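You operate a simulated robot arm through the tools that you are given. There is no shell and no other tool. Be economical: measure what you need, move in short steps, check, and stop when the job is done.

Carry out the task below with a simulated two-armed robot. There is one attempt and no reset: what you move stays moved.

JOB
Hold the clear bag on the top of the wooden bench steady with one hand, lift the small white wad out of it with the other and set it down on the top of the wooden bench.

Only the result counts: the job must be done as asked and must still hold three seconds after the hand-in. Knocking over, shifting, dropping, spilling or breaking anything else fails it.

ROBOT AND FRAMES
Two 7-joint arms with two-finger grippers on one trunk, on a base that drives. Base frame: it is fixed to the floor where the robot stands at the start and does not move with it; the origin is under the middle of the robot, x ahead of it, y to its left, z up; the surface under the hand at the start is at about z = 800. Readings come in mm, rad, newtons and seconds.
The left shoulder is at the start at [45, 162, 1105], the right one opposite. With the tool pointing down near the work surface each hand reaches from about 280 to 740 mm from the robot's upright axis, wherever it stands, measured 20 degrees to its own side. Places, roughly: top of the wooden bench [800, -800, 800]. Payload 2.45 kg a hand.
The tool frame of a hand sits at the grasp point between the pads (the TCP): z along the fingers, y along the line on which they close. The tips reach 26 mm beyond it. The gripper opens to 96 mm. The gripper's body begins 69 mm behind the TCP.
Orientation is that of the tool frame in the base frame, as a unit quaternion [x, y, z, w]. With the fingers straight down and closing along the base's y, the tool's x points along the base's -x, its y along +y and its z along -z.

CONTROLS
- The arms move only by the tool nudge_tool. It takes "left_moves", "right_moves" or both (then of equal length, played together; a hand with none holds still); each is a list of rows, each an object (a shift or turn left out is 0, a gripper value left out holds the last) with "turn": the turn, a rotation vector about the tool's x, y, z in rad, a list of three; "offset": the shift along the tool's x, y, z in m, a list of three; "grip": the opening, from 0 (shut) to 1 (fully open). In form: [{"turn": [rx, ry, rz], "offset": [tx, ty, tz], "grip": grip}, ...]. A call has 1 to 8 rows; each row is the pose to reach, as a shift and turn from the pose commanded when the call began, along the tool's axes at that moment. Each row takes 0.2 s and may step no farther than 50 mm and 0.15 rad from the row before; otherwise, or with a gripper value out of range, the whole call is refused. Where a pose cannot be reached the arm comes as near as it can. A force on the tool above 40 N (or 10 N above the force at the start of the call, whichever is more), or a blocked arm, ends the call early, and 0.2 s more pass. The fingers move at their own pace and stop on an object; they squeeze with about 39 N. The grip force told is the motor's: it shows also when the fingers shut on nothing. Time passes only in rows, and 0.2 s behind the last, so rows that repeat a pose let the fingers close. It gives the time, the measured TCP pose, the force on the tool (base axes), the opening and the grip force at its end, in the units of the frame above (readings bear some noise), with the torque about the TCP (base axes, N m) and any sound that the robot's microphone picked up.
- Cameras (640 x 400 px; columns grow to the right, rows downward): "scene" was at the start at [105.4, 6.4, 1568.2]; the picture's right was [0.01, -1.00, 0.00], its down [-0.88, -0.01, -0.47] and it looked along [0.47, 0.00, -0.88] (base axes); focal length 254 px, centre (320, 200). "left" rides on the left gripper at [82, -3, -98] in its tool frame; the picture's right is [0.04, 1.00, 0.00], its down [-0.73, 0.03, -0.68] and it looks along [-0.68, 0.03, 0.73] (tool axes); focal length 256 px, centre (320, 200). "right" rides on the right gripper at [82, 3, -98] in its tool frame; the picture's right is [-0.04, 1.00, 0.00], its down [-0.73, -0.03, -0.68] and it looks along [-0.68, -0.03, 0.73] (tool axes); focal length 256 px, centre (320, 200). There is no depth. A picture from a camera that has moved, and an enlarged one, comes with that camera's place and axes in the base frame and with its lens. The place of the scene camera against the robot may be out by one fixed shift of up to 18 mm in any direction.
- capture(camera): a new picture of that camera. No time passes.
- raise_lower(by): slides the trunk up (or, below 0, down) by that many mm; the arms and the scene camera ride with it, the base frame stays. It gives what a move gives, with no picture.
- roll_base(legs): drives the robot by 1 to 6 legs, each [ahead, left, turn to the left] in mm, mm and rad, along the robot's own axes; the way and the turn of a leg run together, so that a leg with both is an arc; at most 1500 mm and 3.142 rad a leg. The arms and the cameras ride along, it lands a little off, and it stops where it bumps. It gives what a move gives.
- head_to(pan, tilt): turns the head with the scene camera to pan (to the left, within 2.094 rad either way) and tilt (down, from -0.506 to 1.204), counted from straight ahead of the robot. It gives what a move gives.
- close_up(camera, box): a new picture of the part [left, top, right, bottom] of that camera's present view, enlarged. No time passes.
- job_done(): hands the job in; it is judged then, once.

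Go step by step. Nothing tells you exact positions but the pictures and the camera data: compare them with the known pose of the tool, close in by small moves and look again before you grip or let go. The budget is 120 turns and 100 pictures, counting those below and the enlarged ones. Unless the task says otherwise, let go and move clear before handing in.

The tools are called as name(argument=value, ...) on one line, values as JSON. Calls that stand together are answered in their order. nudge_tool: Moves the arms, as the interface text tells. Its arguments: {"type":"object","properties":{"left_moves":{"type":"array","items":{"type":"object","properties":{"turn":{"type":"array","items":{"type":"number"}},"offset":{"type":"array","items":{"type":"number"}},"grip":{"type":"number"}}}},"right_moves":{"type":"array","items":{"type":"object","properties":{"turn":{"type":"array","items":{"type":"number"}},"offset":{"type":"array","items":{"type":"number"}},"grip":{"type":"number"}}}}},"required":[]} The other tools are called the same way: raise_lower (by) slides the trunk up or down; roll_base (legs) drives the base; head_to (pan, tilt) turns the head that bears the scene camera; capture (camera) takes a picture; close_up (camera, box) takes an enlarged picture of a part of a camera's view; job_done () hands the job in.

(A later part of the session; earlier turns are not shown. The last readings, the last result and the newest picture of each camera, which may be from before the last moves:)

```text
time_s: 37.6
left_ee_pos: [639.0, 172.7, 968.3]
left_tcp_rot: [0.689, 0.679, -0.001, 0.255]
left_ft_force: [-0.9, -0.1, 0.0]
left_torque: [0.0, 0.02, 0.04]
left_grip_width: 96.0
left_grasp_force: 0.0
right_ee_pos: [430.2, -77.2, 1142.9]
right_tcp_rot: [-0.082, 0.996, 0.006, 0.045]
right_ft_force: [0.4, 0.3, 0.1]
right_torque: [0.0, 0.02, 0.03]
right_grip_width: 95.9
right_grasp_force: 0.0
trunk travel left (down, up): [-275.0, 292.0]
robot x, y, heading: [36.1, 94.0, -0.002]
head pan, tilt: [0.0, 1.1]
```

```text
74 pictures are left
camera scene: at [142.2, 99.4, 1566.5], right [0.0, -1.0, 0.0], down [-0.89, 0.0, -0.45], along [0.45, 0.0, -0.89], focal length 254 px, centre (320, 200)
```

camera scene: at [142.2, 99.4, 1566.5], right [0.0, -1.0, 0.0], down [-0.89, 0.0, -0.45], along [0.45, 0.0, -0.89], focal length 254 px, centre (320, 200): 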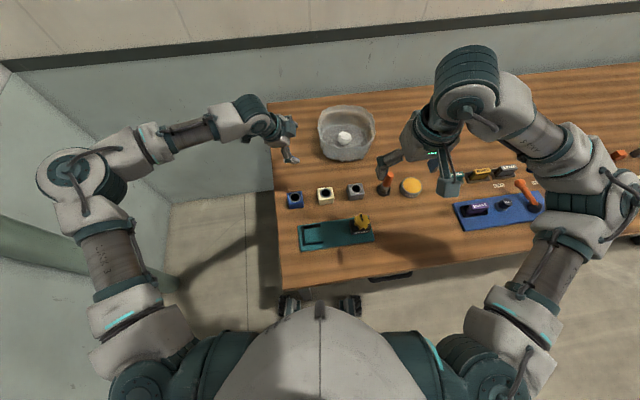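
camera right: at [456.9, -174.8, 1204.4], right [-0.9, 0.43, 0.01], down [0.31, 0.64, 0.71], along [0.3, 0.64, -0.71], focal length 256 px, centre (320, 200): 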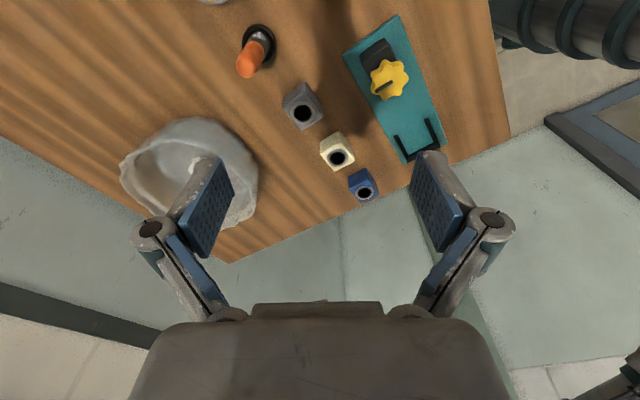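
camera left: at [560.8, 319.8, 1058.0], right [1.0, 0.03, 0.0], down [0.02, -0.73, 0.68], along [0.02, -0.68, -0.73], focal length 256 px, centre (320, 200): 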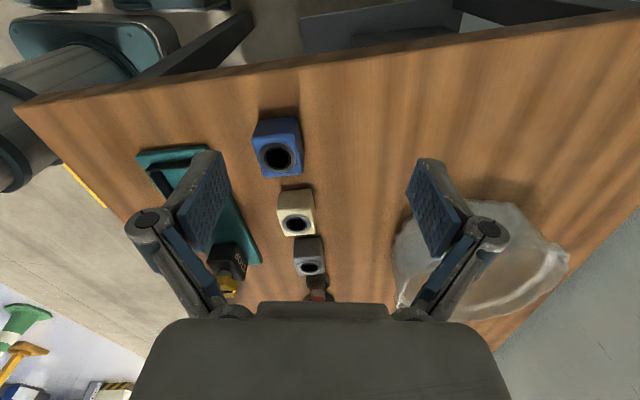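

Tilting gives the expected extra reach (about 200 mm × sin tilt). The best stance is in front, right of the front-left bench leg, turned slightly left, at about [185, -150]; I raise the trunk for clearance, retract the left hand, back out, strafe right and check.

nudge_tool(left_moves=[{"offset": [0, 0, -0.03]}, {"offset": [0, 0, -0.06]}])

raise_lower(by=80)

roll_base(legs=[[-70, 0, 0], [0, -250, 0]])

head_to(pan=0.0, tilt=1.204)

nudge_tool(left_moves=[{"grip": 1}, {"grip": 1}, {"grip": 1}, {"grip": 1}, {"grip": 1}, {"grip": 1}, {"grip": 1}, {"grip": 1}])

nudge_tool(left_moves=[{"grip": 1}, {"grip": 1}, {"grip": 1}, {"grip": 1}, {"grip": 1}, {"grip": 1}, {"grip": 1}, {"grip": 1}])

capture(camera="scene")

capture(camera="left")

```text
time_s: 38.2
left_ee_pos: [617.9, 193.1, 1024.1]
left_tcp_rot: [0.689, 0.679, -0.001, 0.254]
left_ft_force: [-0.3, 0.2, 0.4]
left_torque: [-0.01, -0.02, 0.01]
left_grip_width: 95.9
left_grasp_force: 0.0
right_ee_pos: [430.5, -77.1, 1144.7]
right_tcp_rot: [-0.082, 0.996, 0.005, 0.046]
right_ft_force: [-0.2, -0.5, 0.0]
right_torque: [0.02, -0.03, 0.0]
right_grip_width: 96.2
right_grasp_force: 0.1
trunk travel left (down, up): [-275.0, 292.0]
robot x, y, heading: [44.2, 95.8, -0.001]
head pan, tilt: [0.0, 1.1]
```

```text
time_s: 39.4
left_ee_pos: [617.5, 195.8, 1105.3]
left_tcp_rot: [0.69, 0.678, -0.001, 0.252]
left_ft_force: [-0.5, 0.2, -0.5]
left_torque: [0.0, 0.0, -0.04]
left_grip_width: 95.6
left_grasp_force: 0.0
right_ee_pos: [431.7, -77.3, 1222.6]
right_tcp_rot: [-0.082, 0.996, 0.006, 0.045]
right_ft_force: [0.5, 0.1, -0.9]
right_torque: [-0.01, -0.01, 0.02]
right_grip_width: 95.9
right_grasp_force: 0.1
trunk travel left (down, up): [-355.0, 212.0]
robot x, y, heading: [39.1, 92.3, -0.004]
head pan, tilt: [0.0, 1.1]
```

```text
time_s: 41.8
left_ee_pos: [545.9, -53.5, 1106.9]
left_tcp_rot: [0.689, 0.679, 0.0, 0.252]
left_ft_force: [0.8, 0.5, 0.0]
left_torque: [0.03, -0.05, 0.0]
left_grip_width: 95.9
left_grasp_force: 0.0
right_ee_pos: [359.8, -326.9, 1222.9]
right_tcp_rot: [-0.082, 0.996, 0.006, 0.046]
right_ft_force: [-0.4, -0.2, 0.5]
right_torque: [0.01, -0.04, 0.0]
right_grip_width: 96.3
right_grasp_force: 0.1
trunk travel left (down, up): [-355.0, 212.0]
robot x, y, heading: [-29.7, -153.6, -0.003]
head pan, tilt: [0.0, 1.1]
```

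```text
time_s: 42.5
left_ee_pos: [542.7, -55.8, 1108.1]
left_tcp_rot: [0.689, 0.678, 0.0, 0.255]
left_ft_force: [0.9, -0.2, -0.6]
left_torque: [0.02, -0.02, 0.01]
left_grip_width: 95.9
left_grasp_force: 0.0
right_ee_pos: [356.9, -326.7, 1226.2]
right_tcp_rot: [-0.08, 0.996, 0.006, 0.046]
right_ft_force: [-0.6, 0.0, -0.6]
right_torque: [0.02, 0.0, -0.01]
right_grip_width: 95.9
right_grasp_force: 0.1
trunk travel left (down, up): [-355.0, 212.0]
robot x, y, heading: [-32.8, -154.3, -0.004]
head pan, tilt: [0.0, 1.201]
```

```text
time_s: 44.3
left_ee_pos: [543.1, -49.8, 1107.8]
left_tcp_rot: [0.689, 0.678, -0.001, 0.255]
left_ft_force: [-1.5, 0.2, 0.8]
left_torque: [0.01, 0.01, -0.03]
left_grip_width: 96.0
left_grasp_force: 0.0
right_ee_pos: [356.8, -322.4, 1226.2]
right_tcp_rot: [-0.081, 0.996, 0.004, 0.047]
right_ft_force: [0.1, 0.6, 0.6]
right_torque: [-0.01, 0.01, -0.01]
right_grip_width: 95.8
right_grasp_force: 0.1
trunk travel left (down, up): [-355.0, 212.0]
robot x, y, heading: [-30.8, -157.8, -0.006]
head pan, tilt: [0.0, 1.201]
```

```text
time_s: 46.1
left_ee_pos: [543.2, -50.8, 1107.8]
left_tcp_rot: [0.689, 0.678, -0.001, 0.255]
left_ft_force: [0.4, -0.9, 0.0]
left_torque: [-0.02, 0.0, -0.03]
left_grip_width: 95.8
left_grasp_force: 0.1
right_ee_pos: [356.9, -323.4, 1225.5]
right_tcp_rot: [-0.08, 0.996, 0.004, 0.047]
right_ft_force: [-0.3, -0.8, 0.4]
right_torque: [-0.03, -0.02, 0.03]
right_grip_width: 96.1
right_grasp_force: 0.0
trunk travel left (down, up): [-355.0, 212.0]
robot x, y, heading: [-33.7, -156.1, 0.001]
head pan, tilt: [0.0, 1.201]
```

```text
73 pictures are left
camera scene: at [25.3, -147.9, 1641.3], right [0.0, -1.0, 0.0], down [-0.93, 0.0, -0.36], along [0.36, 0.0, -0.93], focal length 254 px, centre (320, 200)
```

scene: 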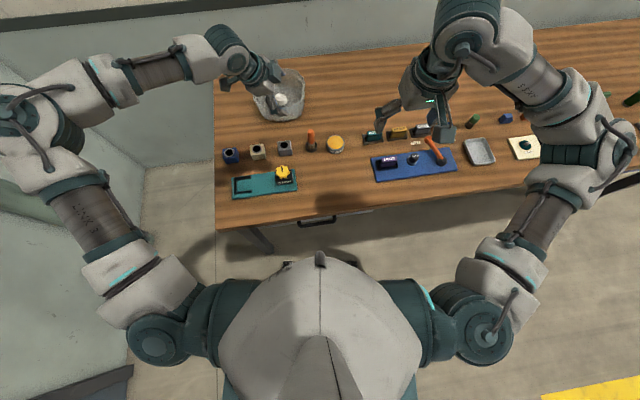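

```text
72 pictures are left
camera left: at [511.8, 60.8, 1164.1], right [0.94, 0.09, 0.34], down [-0.27, -0.45, 0.85], along [0.23, -0.89, -0.39], focal length 256 px, centre (320, 200)
```

left: 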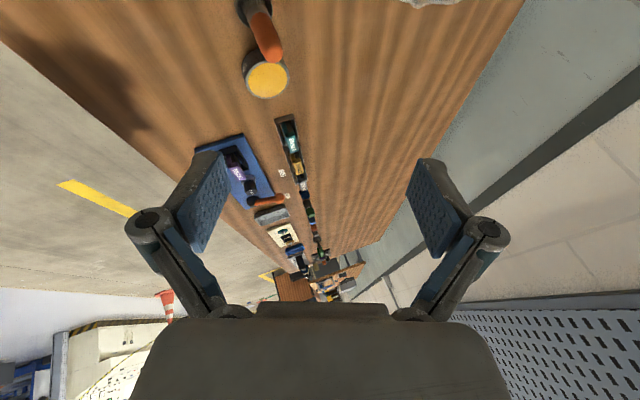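

The rocking is gone, so earlier I must have been touching the leg. Before driving in I check whether a higher trunk (hand lower relative to the shoulder) gives more reach.

raise_lower(by=120)

nudge_tool(left_moves=[{"offset": [0, 0, 0.04]}, {"offset": [0, 0, 0.08]}, {"offset": [0, 0, 0.12]}, {"offset": [0, 0, 0.16]}, {"offset": [0, 0, 0.2]}, {"offset": [0, 0, 0.24]}])

nudge_tool(left_moves=[{"offset": [-0.03, 0.03, 0.022]}, {"offset": [-0.06, 0.06, 0.044]}, {"offset": [-0.09, 0.09, 0.067]}, {"offset": [-0.12, 0.12, 0.09]}, {"offset": [-0.15, 0.15, 0.11]}, {"offset": [-0.18, 0.18, 0.13]}])

capture(camera="scene")

```text
time_s: 47.6
left_ee_pos: [544.3, -51.0, 1228.0]
left_tcp_rot: [0.69, 0.678, -0.001, 0.254]
left_ft_force: [0.8, -0.1, -0.5]
left_torque: [-0.04, 0.03, 0.0]
left_grip_width: 96.2
left_grasp_force: 0.1
right_ee_pos: [357.3, -321.5, 1344.7]
right_tcp_rot: [-0.081, 0.996, 0.004, 0.046]
right_ft_force: [0.3, 0.5, -0.2]
right_torque: [-0.01, 0.01, -0.02]
right_grip_width: 95.9
right_grasp_force: 0.0
trunk travel left (down, up): [-475.0, 92.0]
robot x, y, heading: [-30.1, -153.7, -0.003]
head pan, tilt: [0.0, 1.201]
```

```text
time_s: 49.0
left_ee_pos: [539.9, -33.6, 1087.6]
left_tcp_rot: [0.689, 0.678, 0.0, 0.256]
left_ft_force: [1.2, 0.4, 1.0]
left_torque: [-0.03, 0.03, 0.02]
left_grip_width: 95.9
left_grasp_force: 0.0
left hand out of reach, approached as far as the arm can: row 2, 3, 4, 5, 6
right_ee_pos: [356.6, -321.6, 1346.3]
right_tcp_rot: [-0.081, 0.996, 0.004, 0.047]
right_ft_force: [-0.4, 0.1, -0.3]
right_torque: [0.02, -0.03, 0.02]
right_grip_width: 95.7
right_grasp_force: 0.1
trunk travel left (down, up): [-475.0, 92.0]
robot x, y, heading: [-32.3, -153.4, -0.005]
head pan, tilt: [0.0, 1.201]
```

```text
time_s: 50.4
left_ee_pos: [556.0, -50.8, 1147.1]
left_tcp_rot: [0.689, 0.678, 0.0, 0.256]
left_ft_force: [0.5, 0.5, -0.7]
left_torque: [0.0, -0.01, 0.01]
left_grip_width: 96.1
left_grasp_force: 0.0
left hand out of reach, approached as far as the arm can: row 1, 2, 3, 4, 5, 6
right_ee_pos: [356.0, -322.2, 1346.0]
right_tcp_rot: [-0.081, 0.996, 0.003, 0.048]
right_ft_force: [0.3, 0.1, -0.3]
right_torque: [-0.01, 0.02, 0.03]
right_grip_width: 96.0
right_grasp_force: 0.1
trunk travel left (down, up): [-475.0, 92.0]
robot x, y, heading: [-33.9, -151.7, -0.005]
head pan, tilt: [0.0, 1.201]
```

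```text
71 pictures are left
camera scene: at [4.1, -147.9, 1761.1], right [0.0, -1.0, 0.0], down [-0.93, 0.0, -0.36], along [0.36, 0.0, -0.93], focal length 254 px, centre (320, 200)
```

scene: 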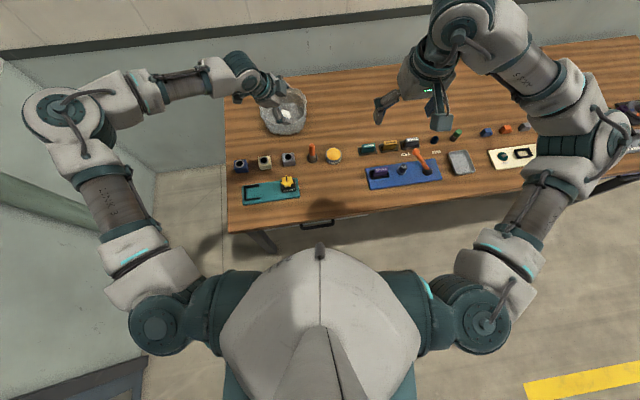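

More trunk height reduces reach, so lower is better. I need to know how low the chest may go over the bench, so I level the left hand, turn its camera toward the robot, and look.

nudge_tool(left_moves=[{"turn": [0.09, 0.09, 0]}, {"turn": [0.18, 0.18, 0]}, {"turn": [0.27, 0.27, 0]}, {"turn": [0.36, 0.36, 0]}])

nudge_tool(left_moves=[{"turn": [0, 0, 0.14]}, {"turn": [0, 0, 0.28]}, {"turn": [0, 0, 0.42]}, {"turn": [0, 0, 0.56]}, {"turn": [0, 0, 0.7]}, {"turn": [0, 0, 0.84]}, {"turn": [0, 0, 0.98]}])

raise_lower(by=-200)

capture(camera="left")

```text
time_s: 51.4
left_ee_pos: [494.4, 15.4, 1167.0]
left_tcp_rot: [0.712, 0.702, 0.002, 0.004]
left_ft_force: [-0.7, -1.6, 0.7]
left_torque: [0.01, 0.03, 0.01]
left_grip_width: 96.0
left_grasp_force: 0.0
left hand out of reach, approached as far as the arm can: row 1, 2, 3, 4
right_ee_pos: [356.4, -323.0, 1345.5]
right_tcp_rot: [-0.082, 0.996, 0.004, 0.046]
right_ft_force: [-0.6, 0.5, 0.5]
right_torque: [-0.03, 0.0, 0.01]
right_grip_width: 96.0
right_grasp_force: 0.1
trunk travel left (down, up): [-475.0, 92.0]
robot x, y, heading: [-32.6, -151.3, 0.001]
head pan, tilt: [0.0, 1.201]
```

```text
time_s: 53.0
left_ee_pos: [491.9, 15.1, 1167.0]
left_tcp_rot: [0.959, 0.283, 0.004, 0.003]
left_ft_force: [0.1, -0.4, 0.3]
left_torque: [0.02, 0.05, -0.01]
left_grip_width: 96.0
left_grasp_force: 0.1
right_ee_pos: [358.0, -322.7, 1346.1]
right_tcp_rot: [-0.081, 0.996, 0.004, 0.047]
right_ft_force: [0.2, -0.5, 0.5]
right_torque: [-0.01, 0.02, 0.0]
right_grip_width: 96.1
right_grasp_force: 0.1
trunk travel left (down, up): [-475.0, 92.0]
robot x, y, heading: [-31.7, -152.1, 0.003]
head pan, tilt: [0.0, 1.201]
```

```text
time_s: 55.2
left_ee_pos: [492.6, 15.0, 968.4]
left_tcp_rot: [0.959, 0.284, 0.003, 0.002]
left_ft_force: [0.2, -0.8, -0.2]
left_torque: [-0.03, -0.03, 0.02]
left_grip_width: 96.0
left_grasp_force: 0.0
right_ee_pos: [356.0, -322.3, 1145.9]
right_tcp_rot: [-0.08, 0.996, 0.003, 0.047]
right_ft_force: [-0.1, 0.2, -0.5]
right_torque: [-0.01, -0.05, -0.01]
right_grip_width: 96.0
right_grasp_force: 0.1
trunk travel left (down, up): [-275.0, 292.0]
robot x, y, heading: [-33.9, -153.9, 0.0]
head pan, tilt: [0.0, 1.201]
```

```text
70 pictures are left
camera left: at [556.9, 61.9, 1066.0], right [0.58, -0.82, 0.01], down [-0.6, -0.42, 0.68], along [-0.55, -0.39, -0.74], focal length 256 px, centre (320, 200)
```

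left: 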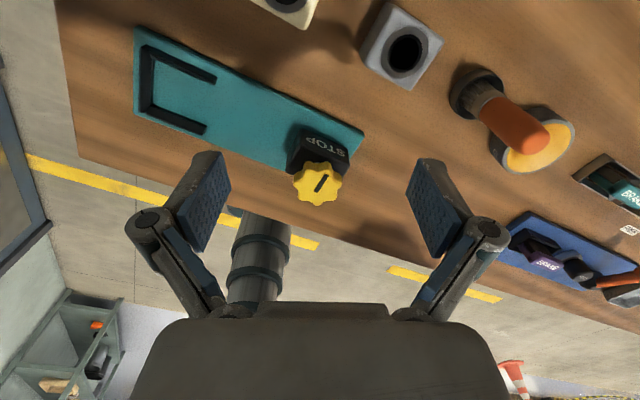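

nudge_tool(left_moves=[{"turn": [0, -0.15, 0]}, {"turn": [0, -0.3, 0]}, {"turn": [0, -0.45, 0]}, {"turn": [0, -0.6, 0]}, {"turn": [0, -0.75, 0]}])

capture(camera="left")

```text
time_s: 56.4
left_ee_pos: [465.4, 28.3, 972.5]
left_tcp_rot: [0.893, 0.264, -0.349, 0.109]
left_ft_force: [0.0, 0.6, -0.8]
left_torque: [-0.01, -0.01, 0.03]
left_grip_width: 96.1
left_grasp_force: 0.0
left hand out of reach, approached as far as the arm can: row 3, 4, 5
right_ee_pos: [356.2, -322.9, 1145.0]
right_tcp_rot: [-0.081, 0.996, 0.003, 0.048]
right_ft_force: [0.1, 0.3, -0.8]
right_torque: [-0.04, -0.02, 0.0]
right_grip_width: 95.8
right_grasp_force: 0.0
trunk travel left (down, up): [-275.0, 292.0]
robot x, y, heading: [-33.1, -155.8, -0.003]
head pan, tilt: [0.0, 1.201]
```

```text
69 pictures are left
camera left: at [568.6, 100.6, 988.8], right [0.57, -0.82, -0.02], down [-0.05, -0.06, 1.0], along [-0.82, -0.57, -0.08], focal length 256 px, centre (320, 200)
```

left: 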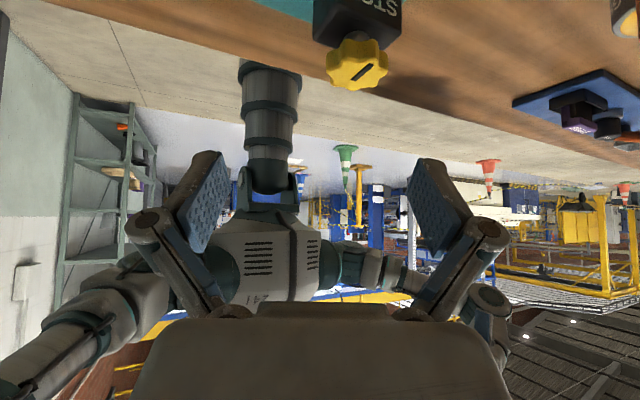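

Now I know the trunk: waist joint at about z = 875 and chest bottom about 960 at the present height, so I can lower it by 90 and still clear the bench. I return the left hand to level, then yaw it for the approach.

nudge_tool(left_moves=[{"turn": [0, 0.15, 0], "offset": [-0.01, 0, -0.01]}, {"turn": [0, 0.3, 0], "offset": [-0.02, 0, -0.02]}, {"turn": [0, 0.45, 0], "offset": [-0.03, 0, -0.03]}, {"turn": [0, 0.6, 0], "offset": [-0.04, 0, -0.04]}, {"turn": [0, 0.74, 0], "offset": [-0.05, 0, -0.05]}])

nudge_tool(left_moves=[{"turn": [0, 0, -0.148]}, {"turn": [0, 0, -0.296]}, {"turn": [0, 0, -0.444]}, {"turn": [0, 0, -0.592]}, {"turn": [0, 0, -0.74]}, {"turn": [0, 0, -0.888]}, {"turn": [0, 0, -1.036]}, {"turn": [0, 0, -1.184]}], right_moves=[{"turn": [0, 0, 0.11]}, {"turn": [0, 0, 0.22]}, {"turn": [0, 0, 0.33]}, {"turn": [0, 0, 0.44]}, {"turn": [0, 0, 0.55]}, {"turn": [0, 0, 0.66]}, {"turn": [0, 0, 0.77]}, {"turn": [0, 0, 0.88]}])

nudge_tool(left_moves=[{"turn": [0, 0, -0.148]}, {"turn": [0, 0, -0.296]}, {"turn": [0, 0, -0.444]}, {"turn": [0, 0, -0.592]}])

```text
time_s: 57.6
left_ee_pos: [461.1, 26.0, 1043.2]
left_tcp_rot: [0.959, 0.284, -0.001, 0.004]
left_ft_force: [-0.3, -0.7, 1.0]
left_torque: [-0.02, 0.01, -0.01]
left_grip_width: 96.1
left_grasp_force: 0.1
right_ee_pos: [356.7, -322.7, 1146.9]
right_tcp_rot: [-0.081, 0.996, 0.004, 0.047]
right_ft_force: [-0.8, -1.0, 0.6]
right_torque: [-0.02, 0.0, 0.01]
right_grip_width: 95.9
right_grasp_force: 0.0
trunk travel left (down, up): [-275.0, 292.0]
robot x, y, heading: [-32.8, -152.2, -0.002]
head pan, tilt: [0.0, 1.201]
```

```text
time_s: 59.4
left_ee_pos: [462.2, 26.7, 1043.8]
left_tcp_rot: [0.636, 0.771, -0.003, 0.003]
left_ft_force: [-0.1, -0.1, -0.3]
left_torque: [-0.01, 0.0, 0.03]
left_grip_width: 96.0
left_grasp_force: 0.1
right_ee_pos: [356.7, -322.4, 1146.7]
right_tcp_rot: [0.351, 0.935, 0.024, 0.04]
right_ft_force: [0.3, 0.0, -1.2]
right_torque: [0.0, 0.0, 0.03]
right_grip_width: 95.9
right_grasp_force: 0.0
trunk travel left (down, up): [-275.0, 292.0]
robot x, y, heading: [-32.3, -154.4, -0.008]
head pan, tilt: [0.0, 1.201]
```

```text
time_s: 60.4
left_ee_pos: [462.4, 27.5, 1043.6]
left_tcp_rot: [0.383, 0.924, -0.003, 0.002]
left_ft_force: [0.4, -0.1, -1.8]
left_torque: [0.01, 0.0, 0.0]
left_grip_width: 96.0
left_grasp_force: 0.0
right_ee_pos: [357.5, -322.0, 1145.3]
right_tcp_rot: [0.351, 0.935, 0.025, 0.041]
right_ft_force: [0.7, 0.3, 0.2]
right_torque: [0.0, -0.02, 0.02]
right_grip_width: 95.9
right_grasp_force: 0.1
trunk travel left (down, up): [-275.0, 292.0]
robot x, y, heading: [-30.5, -146.4, -0.005]
head pan, tilt: [0.0, 1.201]
```

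raise_lower(by=-90)

roll_base(legs=[[0, -32, 0], [0, 0, 0.22], [110, -25, 0]])

capture(camera="scene")

close_up(camera="scene", box=[220, 200, 420, 325])

```text
time_s: 61.6
left_ee_pos: [460.9, 26.1, 954.6]
left_tcp_rot: [0.385, 0.923, -0.002, 0.003]
left_ft_force: [0.3, 0.0, 0.4]
left_torque: [0.0, -0.05, -0.01]
left_grip_width: 95.9
left_grasp_force: 0.1
right_ee_pos: [355.6, -322.1, 1056.2]
right_tcp_rot: [0.351, 0.935, 0.024, 0.042]
right_ft_force: [0.5, 0.0, 0.2]
right_torque: [0.01, -0.03, -0.02]
right_grip_width: 95.9
right_grasp_force: 0.1
trunk travel left (down, up): [-185.0, 382.0]
robot x, y, heading: [-34.8, -153.9, -0.002]
head pan, tilt: [0.0, 1.201]
```

```text
time_s: 64.1
left_ee_pos: [525.9, 102.0, 952.1]
left_tcp_rot: [0.279, 0.96, -0.005, 0.001]
left_ft_force: [-0.6, 0.6, -0.1]
left_torque: [-0.01, 0.01, 0.0]
left_grip_width: 96.1
left_grasp_force: 0.1
right_ee_pos: [499.6, -261.2, 1056.2]
right_tcp_rot: [0.245, 0.969, 0.028, 0.038]
right_ft_force: [-0.4, 0.4, -1.0]
right_torque: [-0.03, -0.04, 0.01]
right_grip_width: 95.9
right_grasp_force: 0.0
trunk travel left (down, up): [-185.0, 382.0]
robot x, y, heading: [81.9, -186.8, 0.223]
head pan, tilt: [0.0, 1.201]
```

```text
68 pictures are left
camera scene: at [249.5, -150.5, 1465.1], right [0.22, -0.98, -0.01], down [-0.91, -0.2, -0.36], along [0.35, 0.08, -0.93], focal length 254 px, centre (320, 200)
```

scene: 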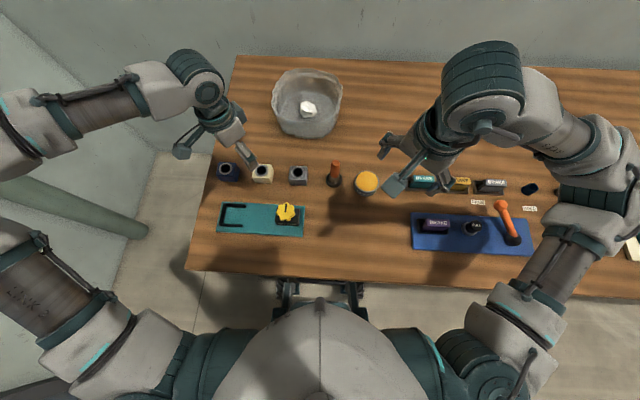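

```text
3.20 times, centred on (320, 262) of scene
camera zoom: at [249.5, -150.5, 1465.1], right [0.22, -0.98, -0.01], down [-0.91, -0.2, -0.36], along [0.35, 0.08, -0.93], focal length 813 px, centre (320, 0)
```

zoom: 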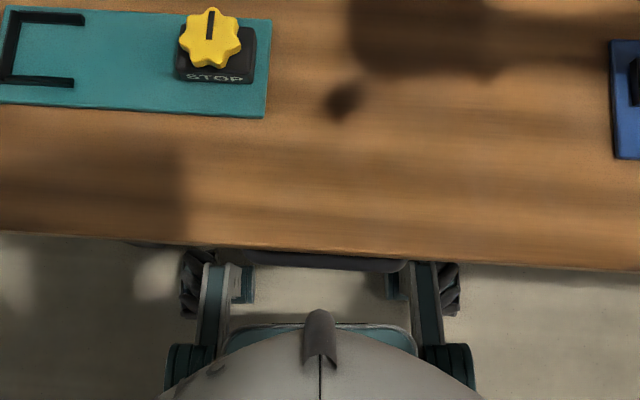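

Lowering the trunk also moves the upper body forward, which helps reach. The way ahead looks clear of the leg and the drawer handle, so I drive the last part in.

roll_base(legs=[[95, -21, 0]])

nudge_tool(left_moves=[{"grip": 1}, {"grip": 1}, {"grip": 1}, {"grip": 1}, {"grip": 1}, {"grip": 1}])

nudge_tool(left_moves=[{"grip": 1}, {"grip": 1}])

capture(camera="scene")

```text
time_s: 65.2
left_ee_pos: [612.1, 134.6, 948.4]
left_tcp_rot: [0.277, 0.961, -0.016, 0.009]
left_ft_force: [0.0, 2.3, -0.4]
left_torque: [-0.1, 0.0, 0.03]
left_grip_width: 96.1
left_grasp_force: 0.0
right_ee_pos: [584.2, -225.5, 1061.8]
right_tcp_rot: [0.241, 0.969, 0.015, 0.046]
right_ft_force: [-0.6, 0.9, -0.1]
right_torque: [-0.09, -0.06, -0.02]
right_grip_width: 96.0
right_grasp_force: 0.0
trunk travel left (down, up): [-185.0, 382.0]
robot x, y, heading: [177.3, -179.2, 0.223]
head pan, tilt: [0.0, 1.201]
```

```text
time_s: 66.6
left_ee_pos: [613.0, 115.0, 954.0]
left_tcp_rot: [0.276, 0.961, -0.007, 0.006]
left_ft_force: [0.0, 0.0, -0.2]
left_torque: [0.01, 0.01, 0.0]
left_grip_width: 96.0
left_grasp_force: 0.1
right_ee_pos: [586.3, -248.0, 1059.5]
right_tcp_rot: [0.241, 0.969, 0.025, 0.043]
right_ft_force: [0.1, 0.0, 0.9]
right_torque: [0.0, 0.02, -0.02]
right_grip_width: 95.9
right_grasp_force: 0.0
trunk travel left (down, up): [-185.0, 382.0]
robot x, y, heading: [178.1, -176.6, 0.223]
head pan, tilt: [0.0, 1.201]
```

```text
time_s: 67.2
left_ee_pos: [618.6, 87.2, 959.7]
left_tcp_rot: [0.279, 0.96, 0.003, 0.001]
left_ft_force: [-0.3, -0.7, -0.2]
left_torque: [0.03, 0.02, 0.01]
left_grip_width: 96.0
left_grasp_force: 0.1
right_ee_pos: [591.4, -276.8, 1056.0]
right_tcp_rot: [0.243, 0.969, 0.035, 0.037]
right_ft_force: [-0.2, -0.1, -0.4]
right_torque: [-0.01, 0.07, -0.03]
right_grip_width: 95.9
right_grasp_force: 0.1
trunk travel left (down, up): [-185.0, 382.0]
robot x, y, heading: [180.3, -183.1, 0.226]
head pan, tilt: [0.0, 1.201]
```

```text
66 pictures are left
camera scene: at [348.7, -163.8, 1464.9], right [0.22, -0.98, -0.02], down [-0.91, -0.2, -0.36], along [0.35, 0.09, -0.93], focal length 254 px, centre (320, 200)
```

scene: 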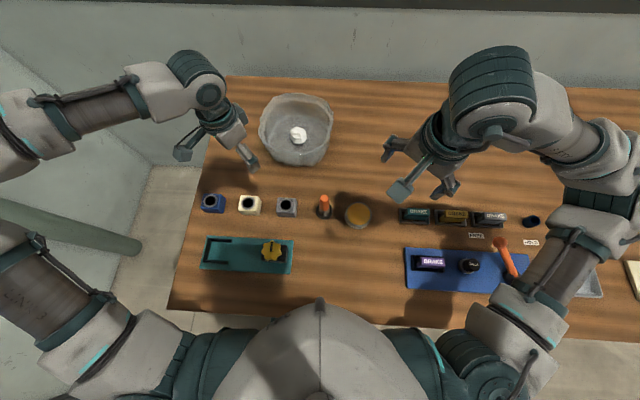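

nudge_tool(left_moves=[{"grip": 1}, {"grip": 1}, {"grip": 1}, {"grip": 1}, {"grip": 1}, {"grip": 1}, {"grip": 1}, {"grip": 1}])

nudge_tool(left_moves=[{"grip": 1}])

nudge_tool(left_moves=[{"grip": 1}])

nudge_tool(left_moves=[{"grip": 1}, {"grip": 1}, {"grip": 1}, {"grip": 1}, {"grip": 1}, {"grip": 1}, {"grip": 1}, {"grip": 1}])

nudge_tool(left_moves=[{"grip": 1}])

nudge_tool(left_moves=[{"grip": 1}])

```text
time_s: 69.0
left_ee_pos: [615.4, 96.5, 957.7]
left_tcp_rot: [0.279, 0.96, 0.001, 0.002]
left_ft_force: [-0.2, -0.5, -0.2]
left_torque: [0.06, 0.0, 0.0]
left_grip_width: 96.1
left_grasp_force: 0.0
right_ee_pos: [590.5, -268.1, 1056.1]
right_tcp_rot: [0.244, 0.969, 0.032, 0.039]
right_ft_force: [-0.2, -0.5, 0.5]
right_torque: [0.04, 0.03, -0.01]
right_grip_width: 96.2
right_grasp_force: 0.0
trunk travel left (down, up): [-185.0, 382.0]
robot x, y, heading: [175.6, -180.6, 0.218]
head pan, tilt: [0.0, 1.201]
```

```text
time_s: 69.4
left_ee_pos: [610.5, 125.2, 953.1]
left_tcp_rot: [0.276, 0.961, -0.011, 0.008]
left_ft_force: [-0.2, 1.5, 0.3]
left_torque: [-0.05, -0.04, 0.03]
left_grip_width: 95.8
left_grasp_force: 0.0
right_ee_pos: [582.9, -236.1, 1061.1]
right_tcp_rot: [0.24, 0.969, 0.021, 0.045]
right_ft_force: [-0.1, 1.1, -0.1]
right_torque: [-0.06, -0.04, 0.03]
right_grip_width: 96.1
right_grasp_force: 0.0
trunk travel left (down, up): [-185.0, 382.0]
robot x, y, heading: [174.8, -173.6, 0.22]
head pan, tilt: [0.0, 1.201]
```

```text
time_s: 69.8
left_ee_pos: [616.5, 93.4, 958.5]
left_tcp_rot: [0.28, 0.96, 0.0, 0.001]
left_ft_force: [-0.3, -0.9, 0.1]
left_torque: [0.1, 0.03, 0.0]
left_grip_width: 95.9
left_grasp_force: 0.0
right_ee_pos: [590.6, -270.4, 1057.2]
right_tcp_rot: [0.244, 0.968, 0.032, 0.038]
right_ft_force: [0.3, -0.8, 0.8]
right_torque: [0.07, 0.05, -0.02]
right_grip_width: 95.8
right_grasp_force: 0.0
trunk travel left (down, up): [-185.0, 382.0]
robot x, y, heading: [173.9, -183.6, 0.22]
head pan, tilt: [0.0, 1.201]
```

```text
time_s: 71.6
left_ee_pos: [616.3, 105.2, 956.3]
left_tcp_rot: [0.278, 0.961, -0.004, 0.005]
left_ft_force: [0.1, 0.5, -1.1]
left_torque: [0.01, 0.02, 0.03]
left_grip_width: 96.1
left_grasp_force: 0.0
right_ee_pos: [587.2, -258.5, 1058.7]
right_tcp_rot: [0.243, 0.969, 0.028, 0.041]
right_ft_force: [0.3, -0.1, 0.7]
right_torque: [0.01, 0.02, -0.01]
right_grip_width: 96.1
right_grasp_force: 0.0
trunk travel left (down, up): [-185.0, 382.0]
robot x, y, heading: [179.1, -180.1, 0.219]
head pan, tilt: [0.0, 1.201]
```

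```text
time_s: 72.0
left_ee_pos: [612.1, 117.6, 954.3]
left_tcp_rot: [0.277, 0.961, -0.009, 0.006]
left_ft_force: [0.3, 0.7, 0.1]
left_torque: [-0.04, 0.01, 0.0]
left_grip_width: 95.7
left_grasp_force: 0.0
right_ee_pos: [585.0, -246.1, 1059.8]
right_tcp_rot: [0.242, 0.969, 0.024, 0.043]
right_ft_force: [0.3, 0.2, -0.4]
right_torque: [-0.01, 0.01, -0.03]
right_grip_width: 95.8
right_grasp_force: 0.1
trunk travel left (down, up): [-185.0, 382.0]
robot x, y, heading: [176.6, -177.2, 0.221]
head pan, tilt: [0.0, 1.201]
```

```text
time_s: 72.4
left_ee_pos: [615.8, 101.7, 956.6]
left_tcp_rot: [0.279, 0.96, -0.002, 0.003]
left_ft_force: [0.3, 0.7, -0.4]
left_torque: [0.0, -0.01, 0.04]
left_grip_width: 96.1
left_grasp_force: 0.0
right_ee_pos: [587.8, -261.4, 1058.3]
right_tcp_rot: [0.242, 0.969, 0.03, 0.04]
right_ft_force: [-0.3, 0.2, 0.0]
right_torque: [0.0, 0.0, -0.01]
right_grip_width: 96.3
right_grasp_force: 0.1
trunk travel left (down, up): [-185.0, 382.0]
robot x, y, heading: [182.3, -179.8, 0.22]
head pan, tilt: [0.0, 1.201]
```

The sway is decaying. I bring the right hand toward a hover outside the bag's right/near rim, tilting its fingers .4 rad toward the bag.

nudge_tool(right_moves=[{"offset": [-0.003, 0.022, 0.014], "turn": [-0.05, 0, 0]}, {"offset": [-0.006, 0.044, 0.028], "turn": [-0.1, 0, 0]}, {"offset": [-0.009, 0.066, 0.042], "turn": [-0.15, 0, 0]}, {"offset": [-0.012, 0.088, 0.056], "turn": [-0.2, 0, 0]}, {"offset": [-0.015, 0.11, 0.07], "turn": [-0.25, 0, 0]}, {"offset": [-0.018, 0.132, 0.084], "turn": [-0.3, 0, 0]}, {"offset": [-0.021, 0.154, 0.099], "turn": [-0.35, 0, 0]}, {"offset": [-0.024, 0.175, 0.114], "turn": [-0.4, 0, 0]}])

capture(camera="scene")

capture(camera="right")

```text
time_s: 74.2
left_ee_pos: [613.3, 110.7, 955.2]
left_tcp_rot: [0.277, 0.961, -0.005, 0.005]
left_ft_force: [0.1, -0.2, 0.6]
left_torque: [-0.01, 0.01, 0.0]
left_grip_width: 96.0
left_grasp_force: 0.0
right_ee_pos: [699.9, -105.4, 960.3]
right_tcp_rot: [0.229, 0.944, 0.22, 0.089]
right_ft_force: [0.1, -0.1, 0.0]
right_torque: [-0.04, 0.0, 0.0]
right_grip_width: 95.9
right_grasp_force: 0.1
trunk travel left (down, up): [-185.0, 382.0]
robot x, y, heading: [180.6, -178.1, 0.216]
head pan, tilt: [0.0, 1.201]
```

```text
65 pictures are left
camera scene: at [344.1, -135.8, 1464.9], right [0.22, -0.98, 0.0], down [-0.91, -0.2, -0.36], along [0.35, 0.08, -0.93], focal length 254 px, centre (320, 200)
```

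scene: 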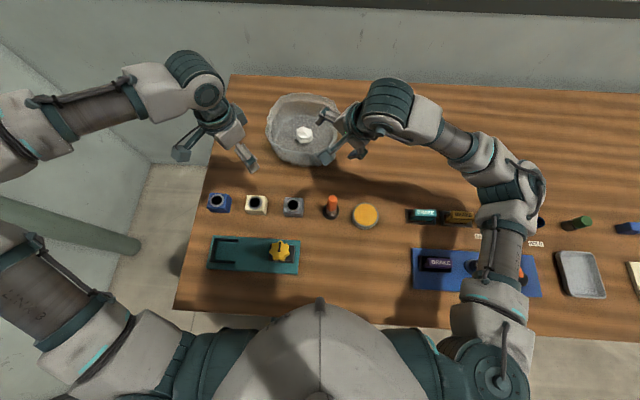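

```text
64 pictures are left
camera right: at [602.9, -100.7, 1043.5], right [0.43, 0.78, 0.46], down [0.45, -0.62, 0.64], along [0.78, -0.07, -0.62], focal length 256 px, centre (320, 200)
```

right: 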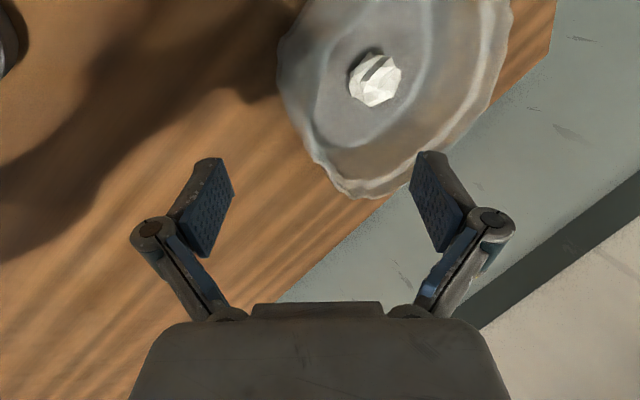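

There's slack in reach, so I reduce the right hand's tilt to line up better with the wall, and shift over the rim point near [722, -86].

nudge_tool(right_moves=[{"offset": [-0.003, 0.006, 0.003], "turn": [0.07, 0, 0]}, {"offset": [-0.005, 0.012, 0.006], "turn": [0.14, 0, 0]}, {"offset": [-0.008, 0.018, 0.01], "turn": [0.21, 0, 0]}, {"offset": [-0.01, 0.024, 0.013], "turn": [0.3, 0, 0]}])

capture(camera="right")

close_up(camera="scene", box=[230, 70, 430, 195])

capture(camera="left")

```text
time_s: 75.2
left_ee_pos: [612.8, 114.9, 954.7]
left_tcp_rot: [0.278, 0.961, -0.007, 0.006]
left_ft_force: [-0.1, -0.8, 0.3]
left_torque: [-0.02, -0.01, 0.01]
left_grip_width: 96.0
left_grasp_force: 0.0
right_ee_pos: [718.6, -81.7, 959.8]
right_tcp_rot: [0.239, 0.967, 0.074, 0.055]
right_ft_force: [0.7, 0.6, 0.2]
right_torque: [-0.06, -0.03, -0.01]
right_grip_width: 95.9
right_grasp_force: 0.1
trunk travel left (down, up): [-185.0, 382.0]
robot x, y, heading: [180.1, -177.7, 0.222]
head pan, tilt: [0.0, 1.201]
```

```text
63 pictures are left
camera right: at [635.5, -52.9, 1051.6], right [0.49, 0.86, 0.17], down [0.54, -0.45, 0.71], along [0.69, -0.26, -0.68], focal length 256 px, centre (320, 200)
```

right: 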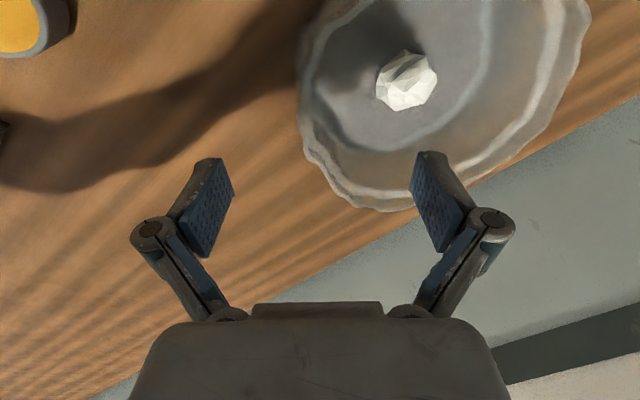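

```text
3.20 times, centred on (330, 132) of scene
camera zoom: at [342.2, -128.0, 1464.9], right [0.22, -0.98, 0.0], down [-0.91, -0.21, -0.36], along [0.35, 0.07, -0.93], focal length 813 px, centre (288, 416)
```

zoom: 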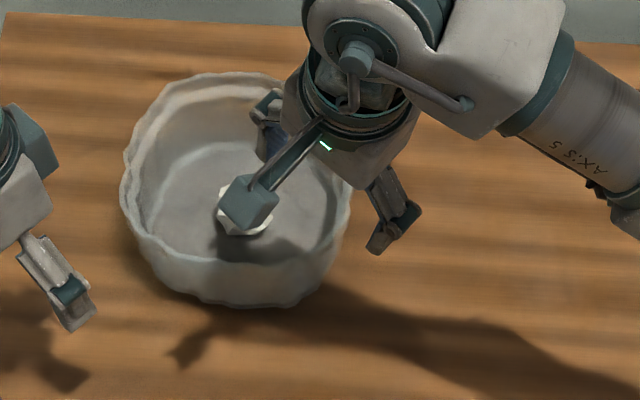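

```text
61 pictures are left
camera left: at [540.3, 157.3, 1051.5], right [0.5, 0.87, -0.01], down [0.63, -0.36, 0.69], along [0.59, -0.35, -0.72], focal length 256 px, centre (320, 200)
```

left: 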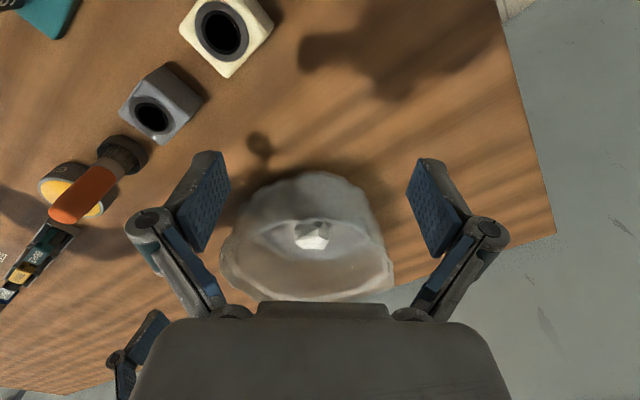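

The right fingers straddle the near-right wall nicely (rim point about [721, -80, 885]). I lower the right hand straight down so the pads overlap the rim, then check.

nudge_tool(right_moves=[{"offset": [0.0015, -0.0036, 0.0209]}, {"offset": [0.003, -0.0072, 0.0418]}, {"offset": [0.0045, -0.0108, 0.0627]}, {"offset": [0.006, -0.0144, 0.0836]}])

close_up(camera="scene", box=[230, 70, 430, 195])

capture(camera="right")

```text
time_s: 76.2
left_ee_pos: [614.0, 114.2, 954.6]
left_tcp_rot: [0.278, 0.961, -0.005, 0.005]
left_ft_force: [-0.3, 0.1, -0.1]
left_torque: [-0.01, 0.02, 0.02]
left_grip_width: 96.0
left_grasp_force: 0.0
right_ee_pos: [722.1, -85.2, 876.2]
right_tcp_rot: [0.24, 0.966, 0.075, 0.054]
right_ft_force: [0.1, -0.3, -0.2]
right_torque: [-0.01, 0.0, -0.02]
right_grip_width: 95.9
right_grasp_force: 0.0
trunk travel left (down, up): [-185.0, 382.0]
robot x, y, heading: [177.7, -176.0, 0.22]
head pan, tilt: [0.0, 1.201]
```

```text
3.20 times, centred on (330, 132) of scene
camera zoom: at [343.0, -129.8, 1464.8], right [0.22, -0.98, 0.0], down [-0.91, -0.21, -0.36], along [0.35, 0.08, -0.93], focal length 813 px, centre (288, 416)
```

zoom: 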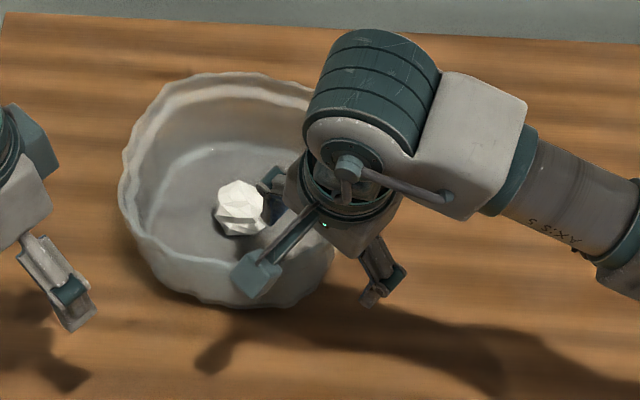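

```text
59 pictures are left
camera right: at [637.7, -55.4, 968.3], right [0.49, 0.85, 0.17], down [0.54, -0.45, 0.71], along [0.69, -0.26, -0.68], focal length 256 px, centre (320, 200)
```

right: 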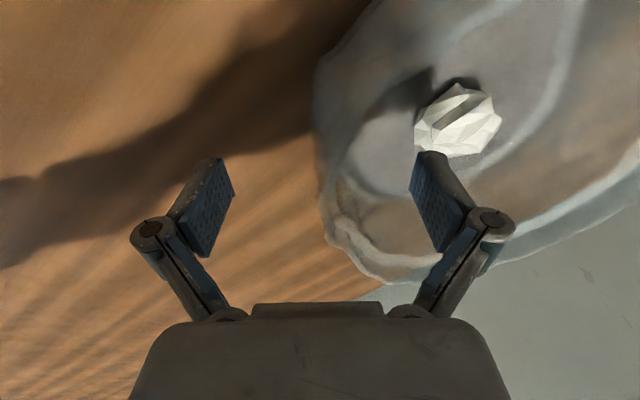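

The wall sits centred between the fingers. I close part way, look, then finish.

nudge_tool(right_moves=[{"grip": 0.6}, {"grip": 0.4}, {"grip": 0.3}])

capture(camera="right")

```text
time_s: 77.0
left_ee_pos: [612.7, 110.3, 955.2]
left_tcp_rot: [0.277, 0.961, -0.006, 0.005]
left_ft_force: [0.1, -0.1, 0.2]
left_torque: [-0.01, -0.01, -0.02]
left_grip_width: 96.0
left_grasp_force: 0.0
right_ee_pos: [722.7, -86.2, 877.8]
right_tcp_rot: [0.24, 0.967, 0.074, 0.053]
right_ft_force: [-0.1, -0.5, 0.0]
right_torque: [0.0, -0.04, 0.01]
right_grip_width: 28.6
right_grasp_force: 0.0
trunk travel left (down, up): [-185.0, 382.0]
robot x, y, heading: [178.8, -178.2, 0.218]
head pan, tilt: [0.0, 1.201]
```

```text
58 pictures are left
camera right: at [637.5, -57.1, 969.0], right [0.49, 0.85, 0.17], down [0.54, -0.45, 0.71], along [0.69, -0.26, -0.68], focal length 256 px, centre (320, 200)
```

right: 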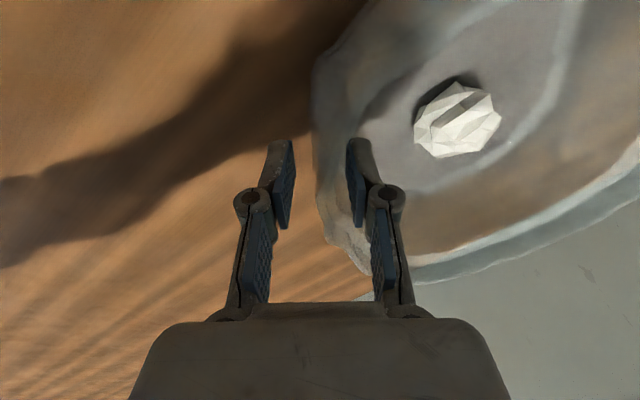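

nudge_tool(right_moves=[{"offset": [0, 0.003, 0]}, {"offset": [0, 0.005, 0]}, {"offset": [0, 0.005, 0], "grip": 0.2}])

close_up(camera="right", box=[220, 100, 420, 300])

```text
time_s: 77.8
left_ee_pos: [613.4, 111.4, 955.8]
left_tcp_rot: [0.276, 0.961, -0.007, 0.006]
left_ft_force: [-0.6, 0.7, 0.6]
left_torque: [0.0, -0.03, 0.02]
left_grip_width: 96.0
left_grasp_force: 0.0
right_ee_pos: [723.4, -82.0, 877.5]
right_tcp_rot: [0.24, 0.966, 0.075, 0.054]
right_ft_force: [-0.6, 0.5, 0.8]
right_torque: [0.02, 0.01, 0.02]
right_grip_width: 19.2
right_grasp_force: 0.1
trunk travel left (down, up): [-185.0, 382.0]
robot x, y, heading: [175.5, -178.9, 0.217]
head pan, tilt: [0.0, 1.201]
```

```text
2.00 times, centred on (320, 200) of right
camera zoom: at [639.3, -52.5, 968.9], right [0.49, 0.85, 0.17], down [0.54, -0.45, 0.71], along [0.69, -0.26, -0.68], focal length 512 px, centre (320, 200)
```

zoom: 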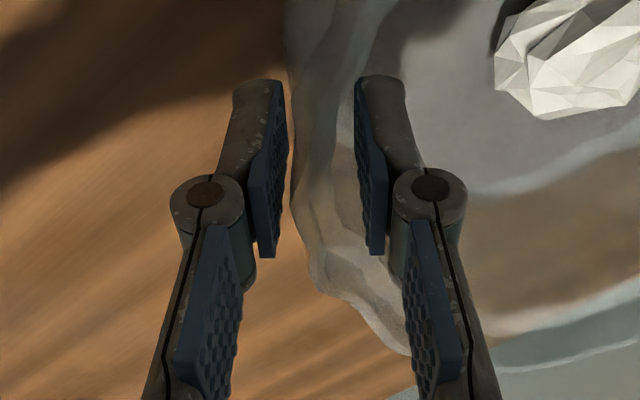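

Wall is well between the pads now; I close fully onto it.

nudge_tool(right_moves=[{"grip": 0.12}, {"grip": 0.06}, {"grip": 0.0}, {"grip": 0.0}])

capture(camera="right")

close_up(camera="scene", box=[230, 70, 430, 195])

```text
time_s: 78.8
left_ee_pos: [613.3, 111.0, 954.8]
left_tcp_rot: [0.277, 0.961, -0.006, 0.006]
left_ft_force: [0.6, 0.0, 0.3]
left_torque: [-0.04, -0.01, 0.01]
left_grip_width: 96.1
left_grasp_force: 0.2
right_ee_pos: [723.2, -82.3, 877.5]
right_tcp_rot: [0.24, 0.966, 0.075, 0.054]
right_ft_force: [-1.1, 0.7, 0.2]
right_torque: [-0.03, -0.01, 0.07]
right_grip_width: 6.6
right_grasp_force: 35.1
trunk travel left (down, up): [-185.0, 382.0]
robot x, y, heading: [179.6, -179.8, 0.217]
head pan, tilt: [0.0, 1.201]
```

```text
56 pictures are left
camera right: at [639.4, -52.7, 968.8], right [0.49, 0.85, 0.17], down [0.54, -0.45, 0.71], along [0.69, -0.26, -0.68], focal length 256 px, centre (320, 200)
```

right: 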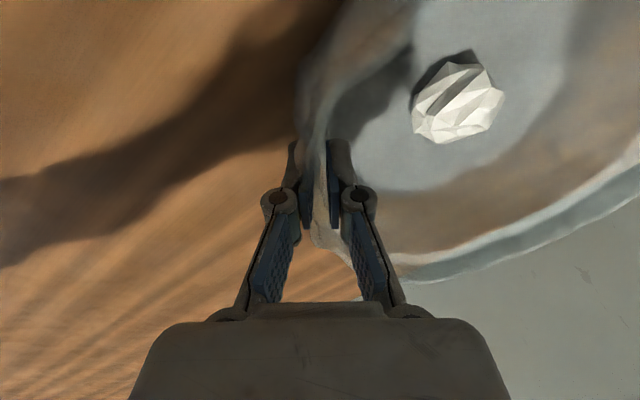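

```text
3.20 times, centred on (330, 132) of scene
camera zoom: at [343.1, -132.7, 1464.9], right [0.22, -0.98, 0.0], down [-0.91, -0.2, -0.36], along [0.35, 0.08, -0.93], focal length 813 px, centre (288, 416)
```

zoom: 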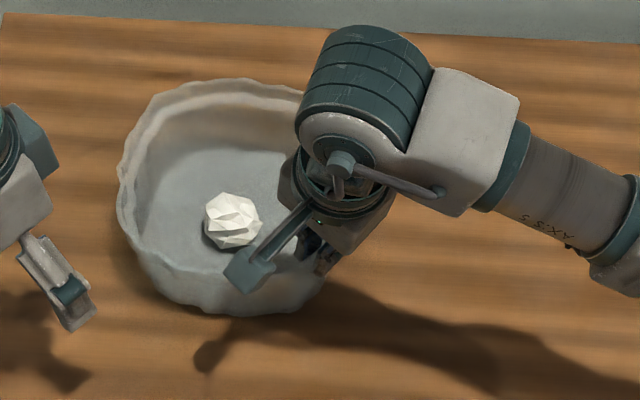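

The bag is held (6.6 mm grip, 35 N). The wad is now at about [764, 11, 825]; I bring the left hand, tilted 0.45 rad and partly open, to a hover up its approach line.

nudge_tool(left_moves=[{"offset": [-0.03, -0.001, 0.001], "turn": [0, -0.11, 0], "grip": 0.85}, {"offset": [-0.06, -0.003, 0.002], "turn": [0, -0.22, 0]}, {"offset": [-0.09, -0.004, 0.003], "turn": [0, -0.34, 0]}, {"offset": [-0.12, -0.005, 0.004], "turn": [0, -0.45, 0]}])

close_up(camera="scene", box=[200, 50, 440, 200])

capture(camera="left")

```text
time_s: 79.8
left_ee_pos: [713.0, 43.5, 952.6]
left_tcp_rot: [0.27, 0.935, -0.068, 0.22]
left_ft_force: [0.3, -0.8, 0.1]
left_torque: [0.0, 0.02, 0.0]
left_grip_width: 81.4
left_grasp_force: 0.1
right_ee_pos: [724.9, -82.5, 877.7]
right_tcp_rot: [0.239, 0.967, 0.076, 0.054]
right_ft_force: [-0.4, 1.5, 0.5]
right_torque: [-0.03, 0.03, 0.06]
right_grip_width: 6.8
right_grasp_force: 34.6
trunk travel left (down, up): [-185.0, 382.0]
robot x, y, heading: [180.5, -180.3, 0.22]
head pan, tilt: [0.0, 1.201]
```

```text
2.67 times, centred on (320, 125) of scene
camera zoom: at [343.8, -132.9, 1464.9], right [0.22, -0.98, 0.0], down [-0.91, -0.2, -0.36], along [0.35, 0.08, -0.93], focal length 678 px, centre (320, 400)
```

zoom: 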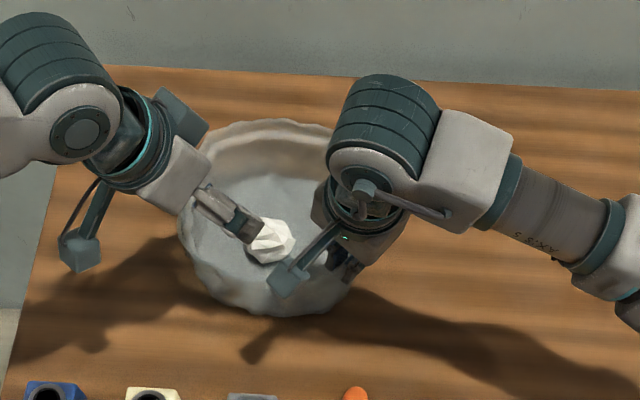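

```text
53 pictures are left
camera left: at [611.7, 103.8, 1004.6], right [0.5, 0.86, -0.03], down [0.32, -0.16, 0.94], along [0.8, -0.48, -0.35], focal length 256 px, centre (320, 200)
```

left: 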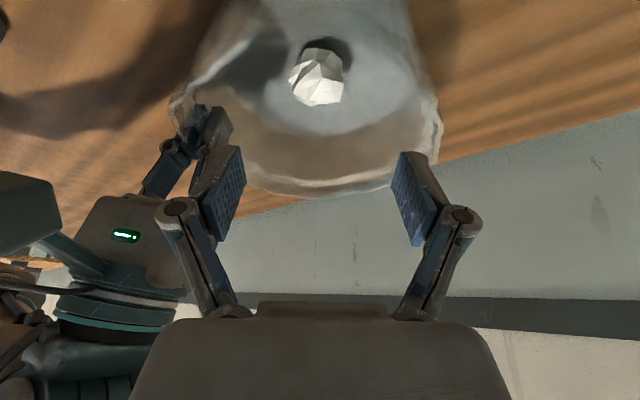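

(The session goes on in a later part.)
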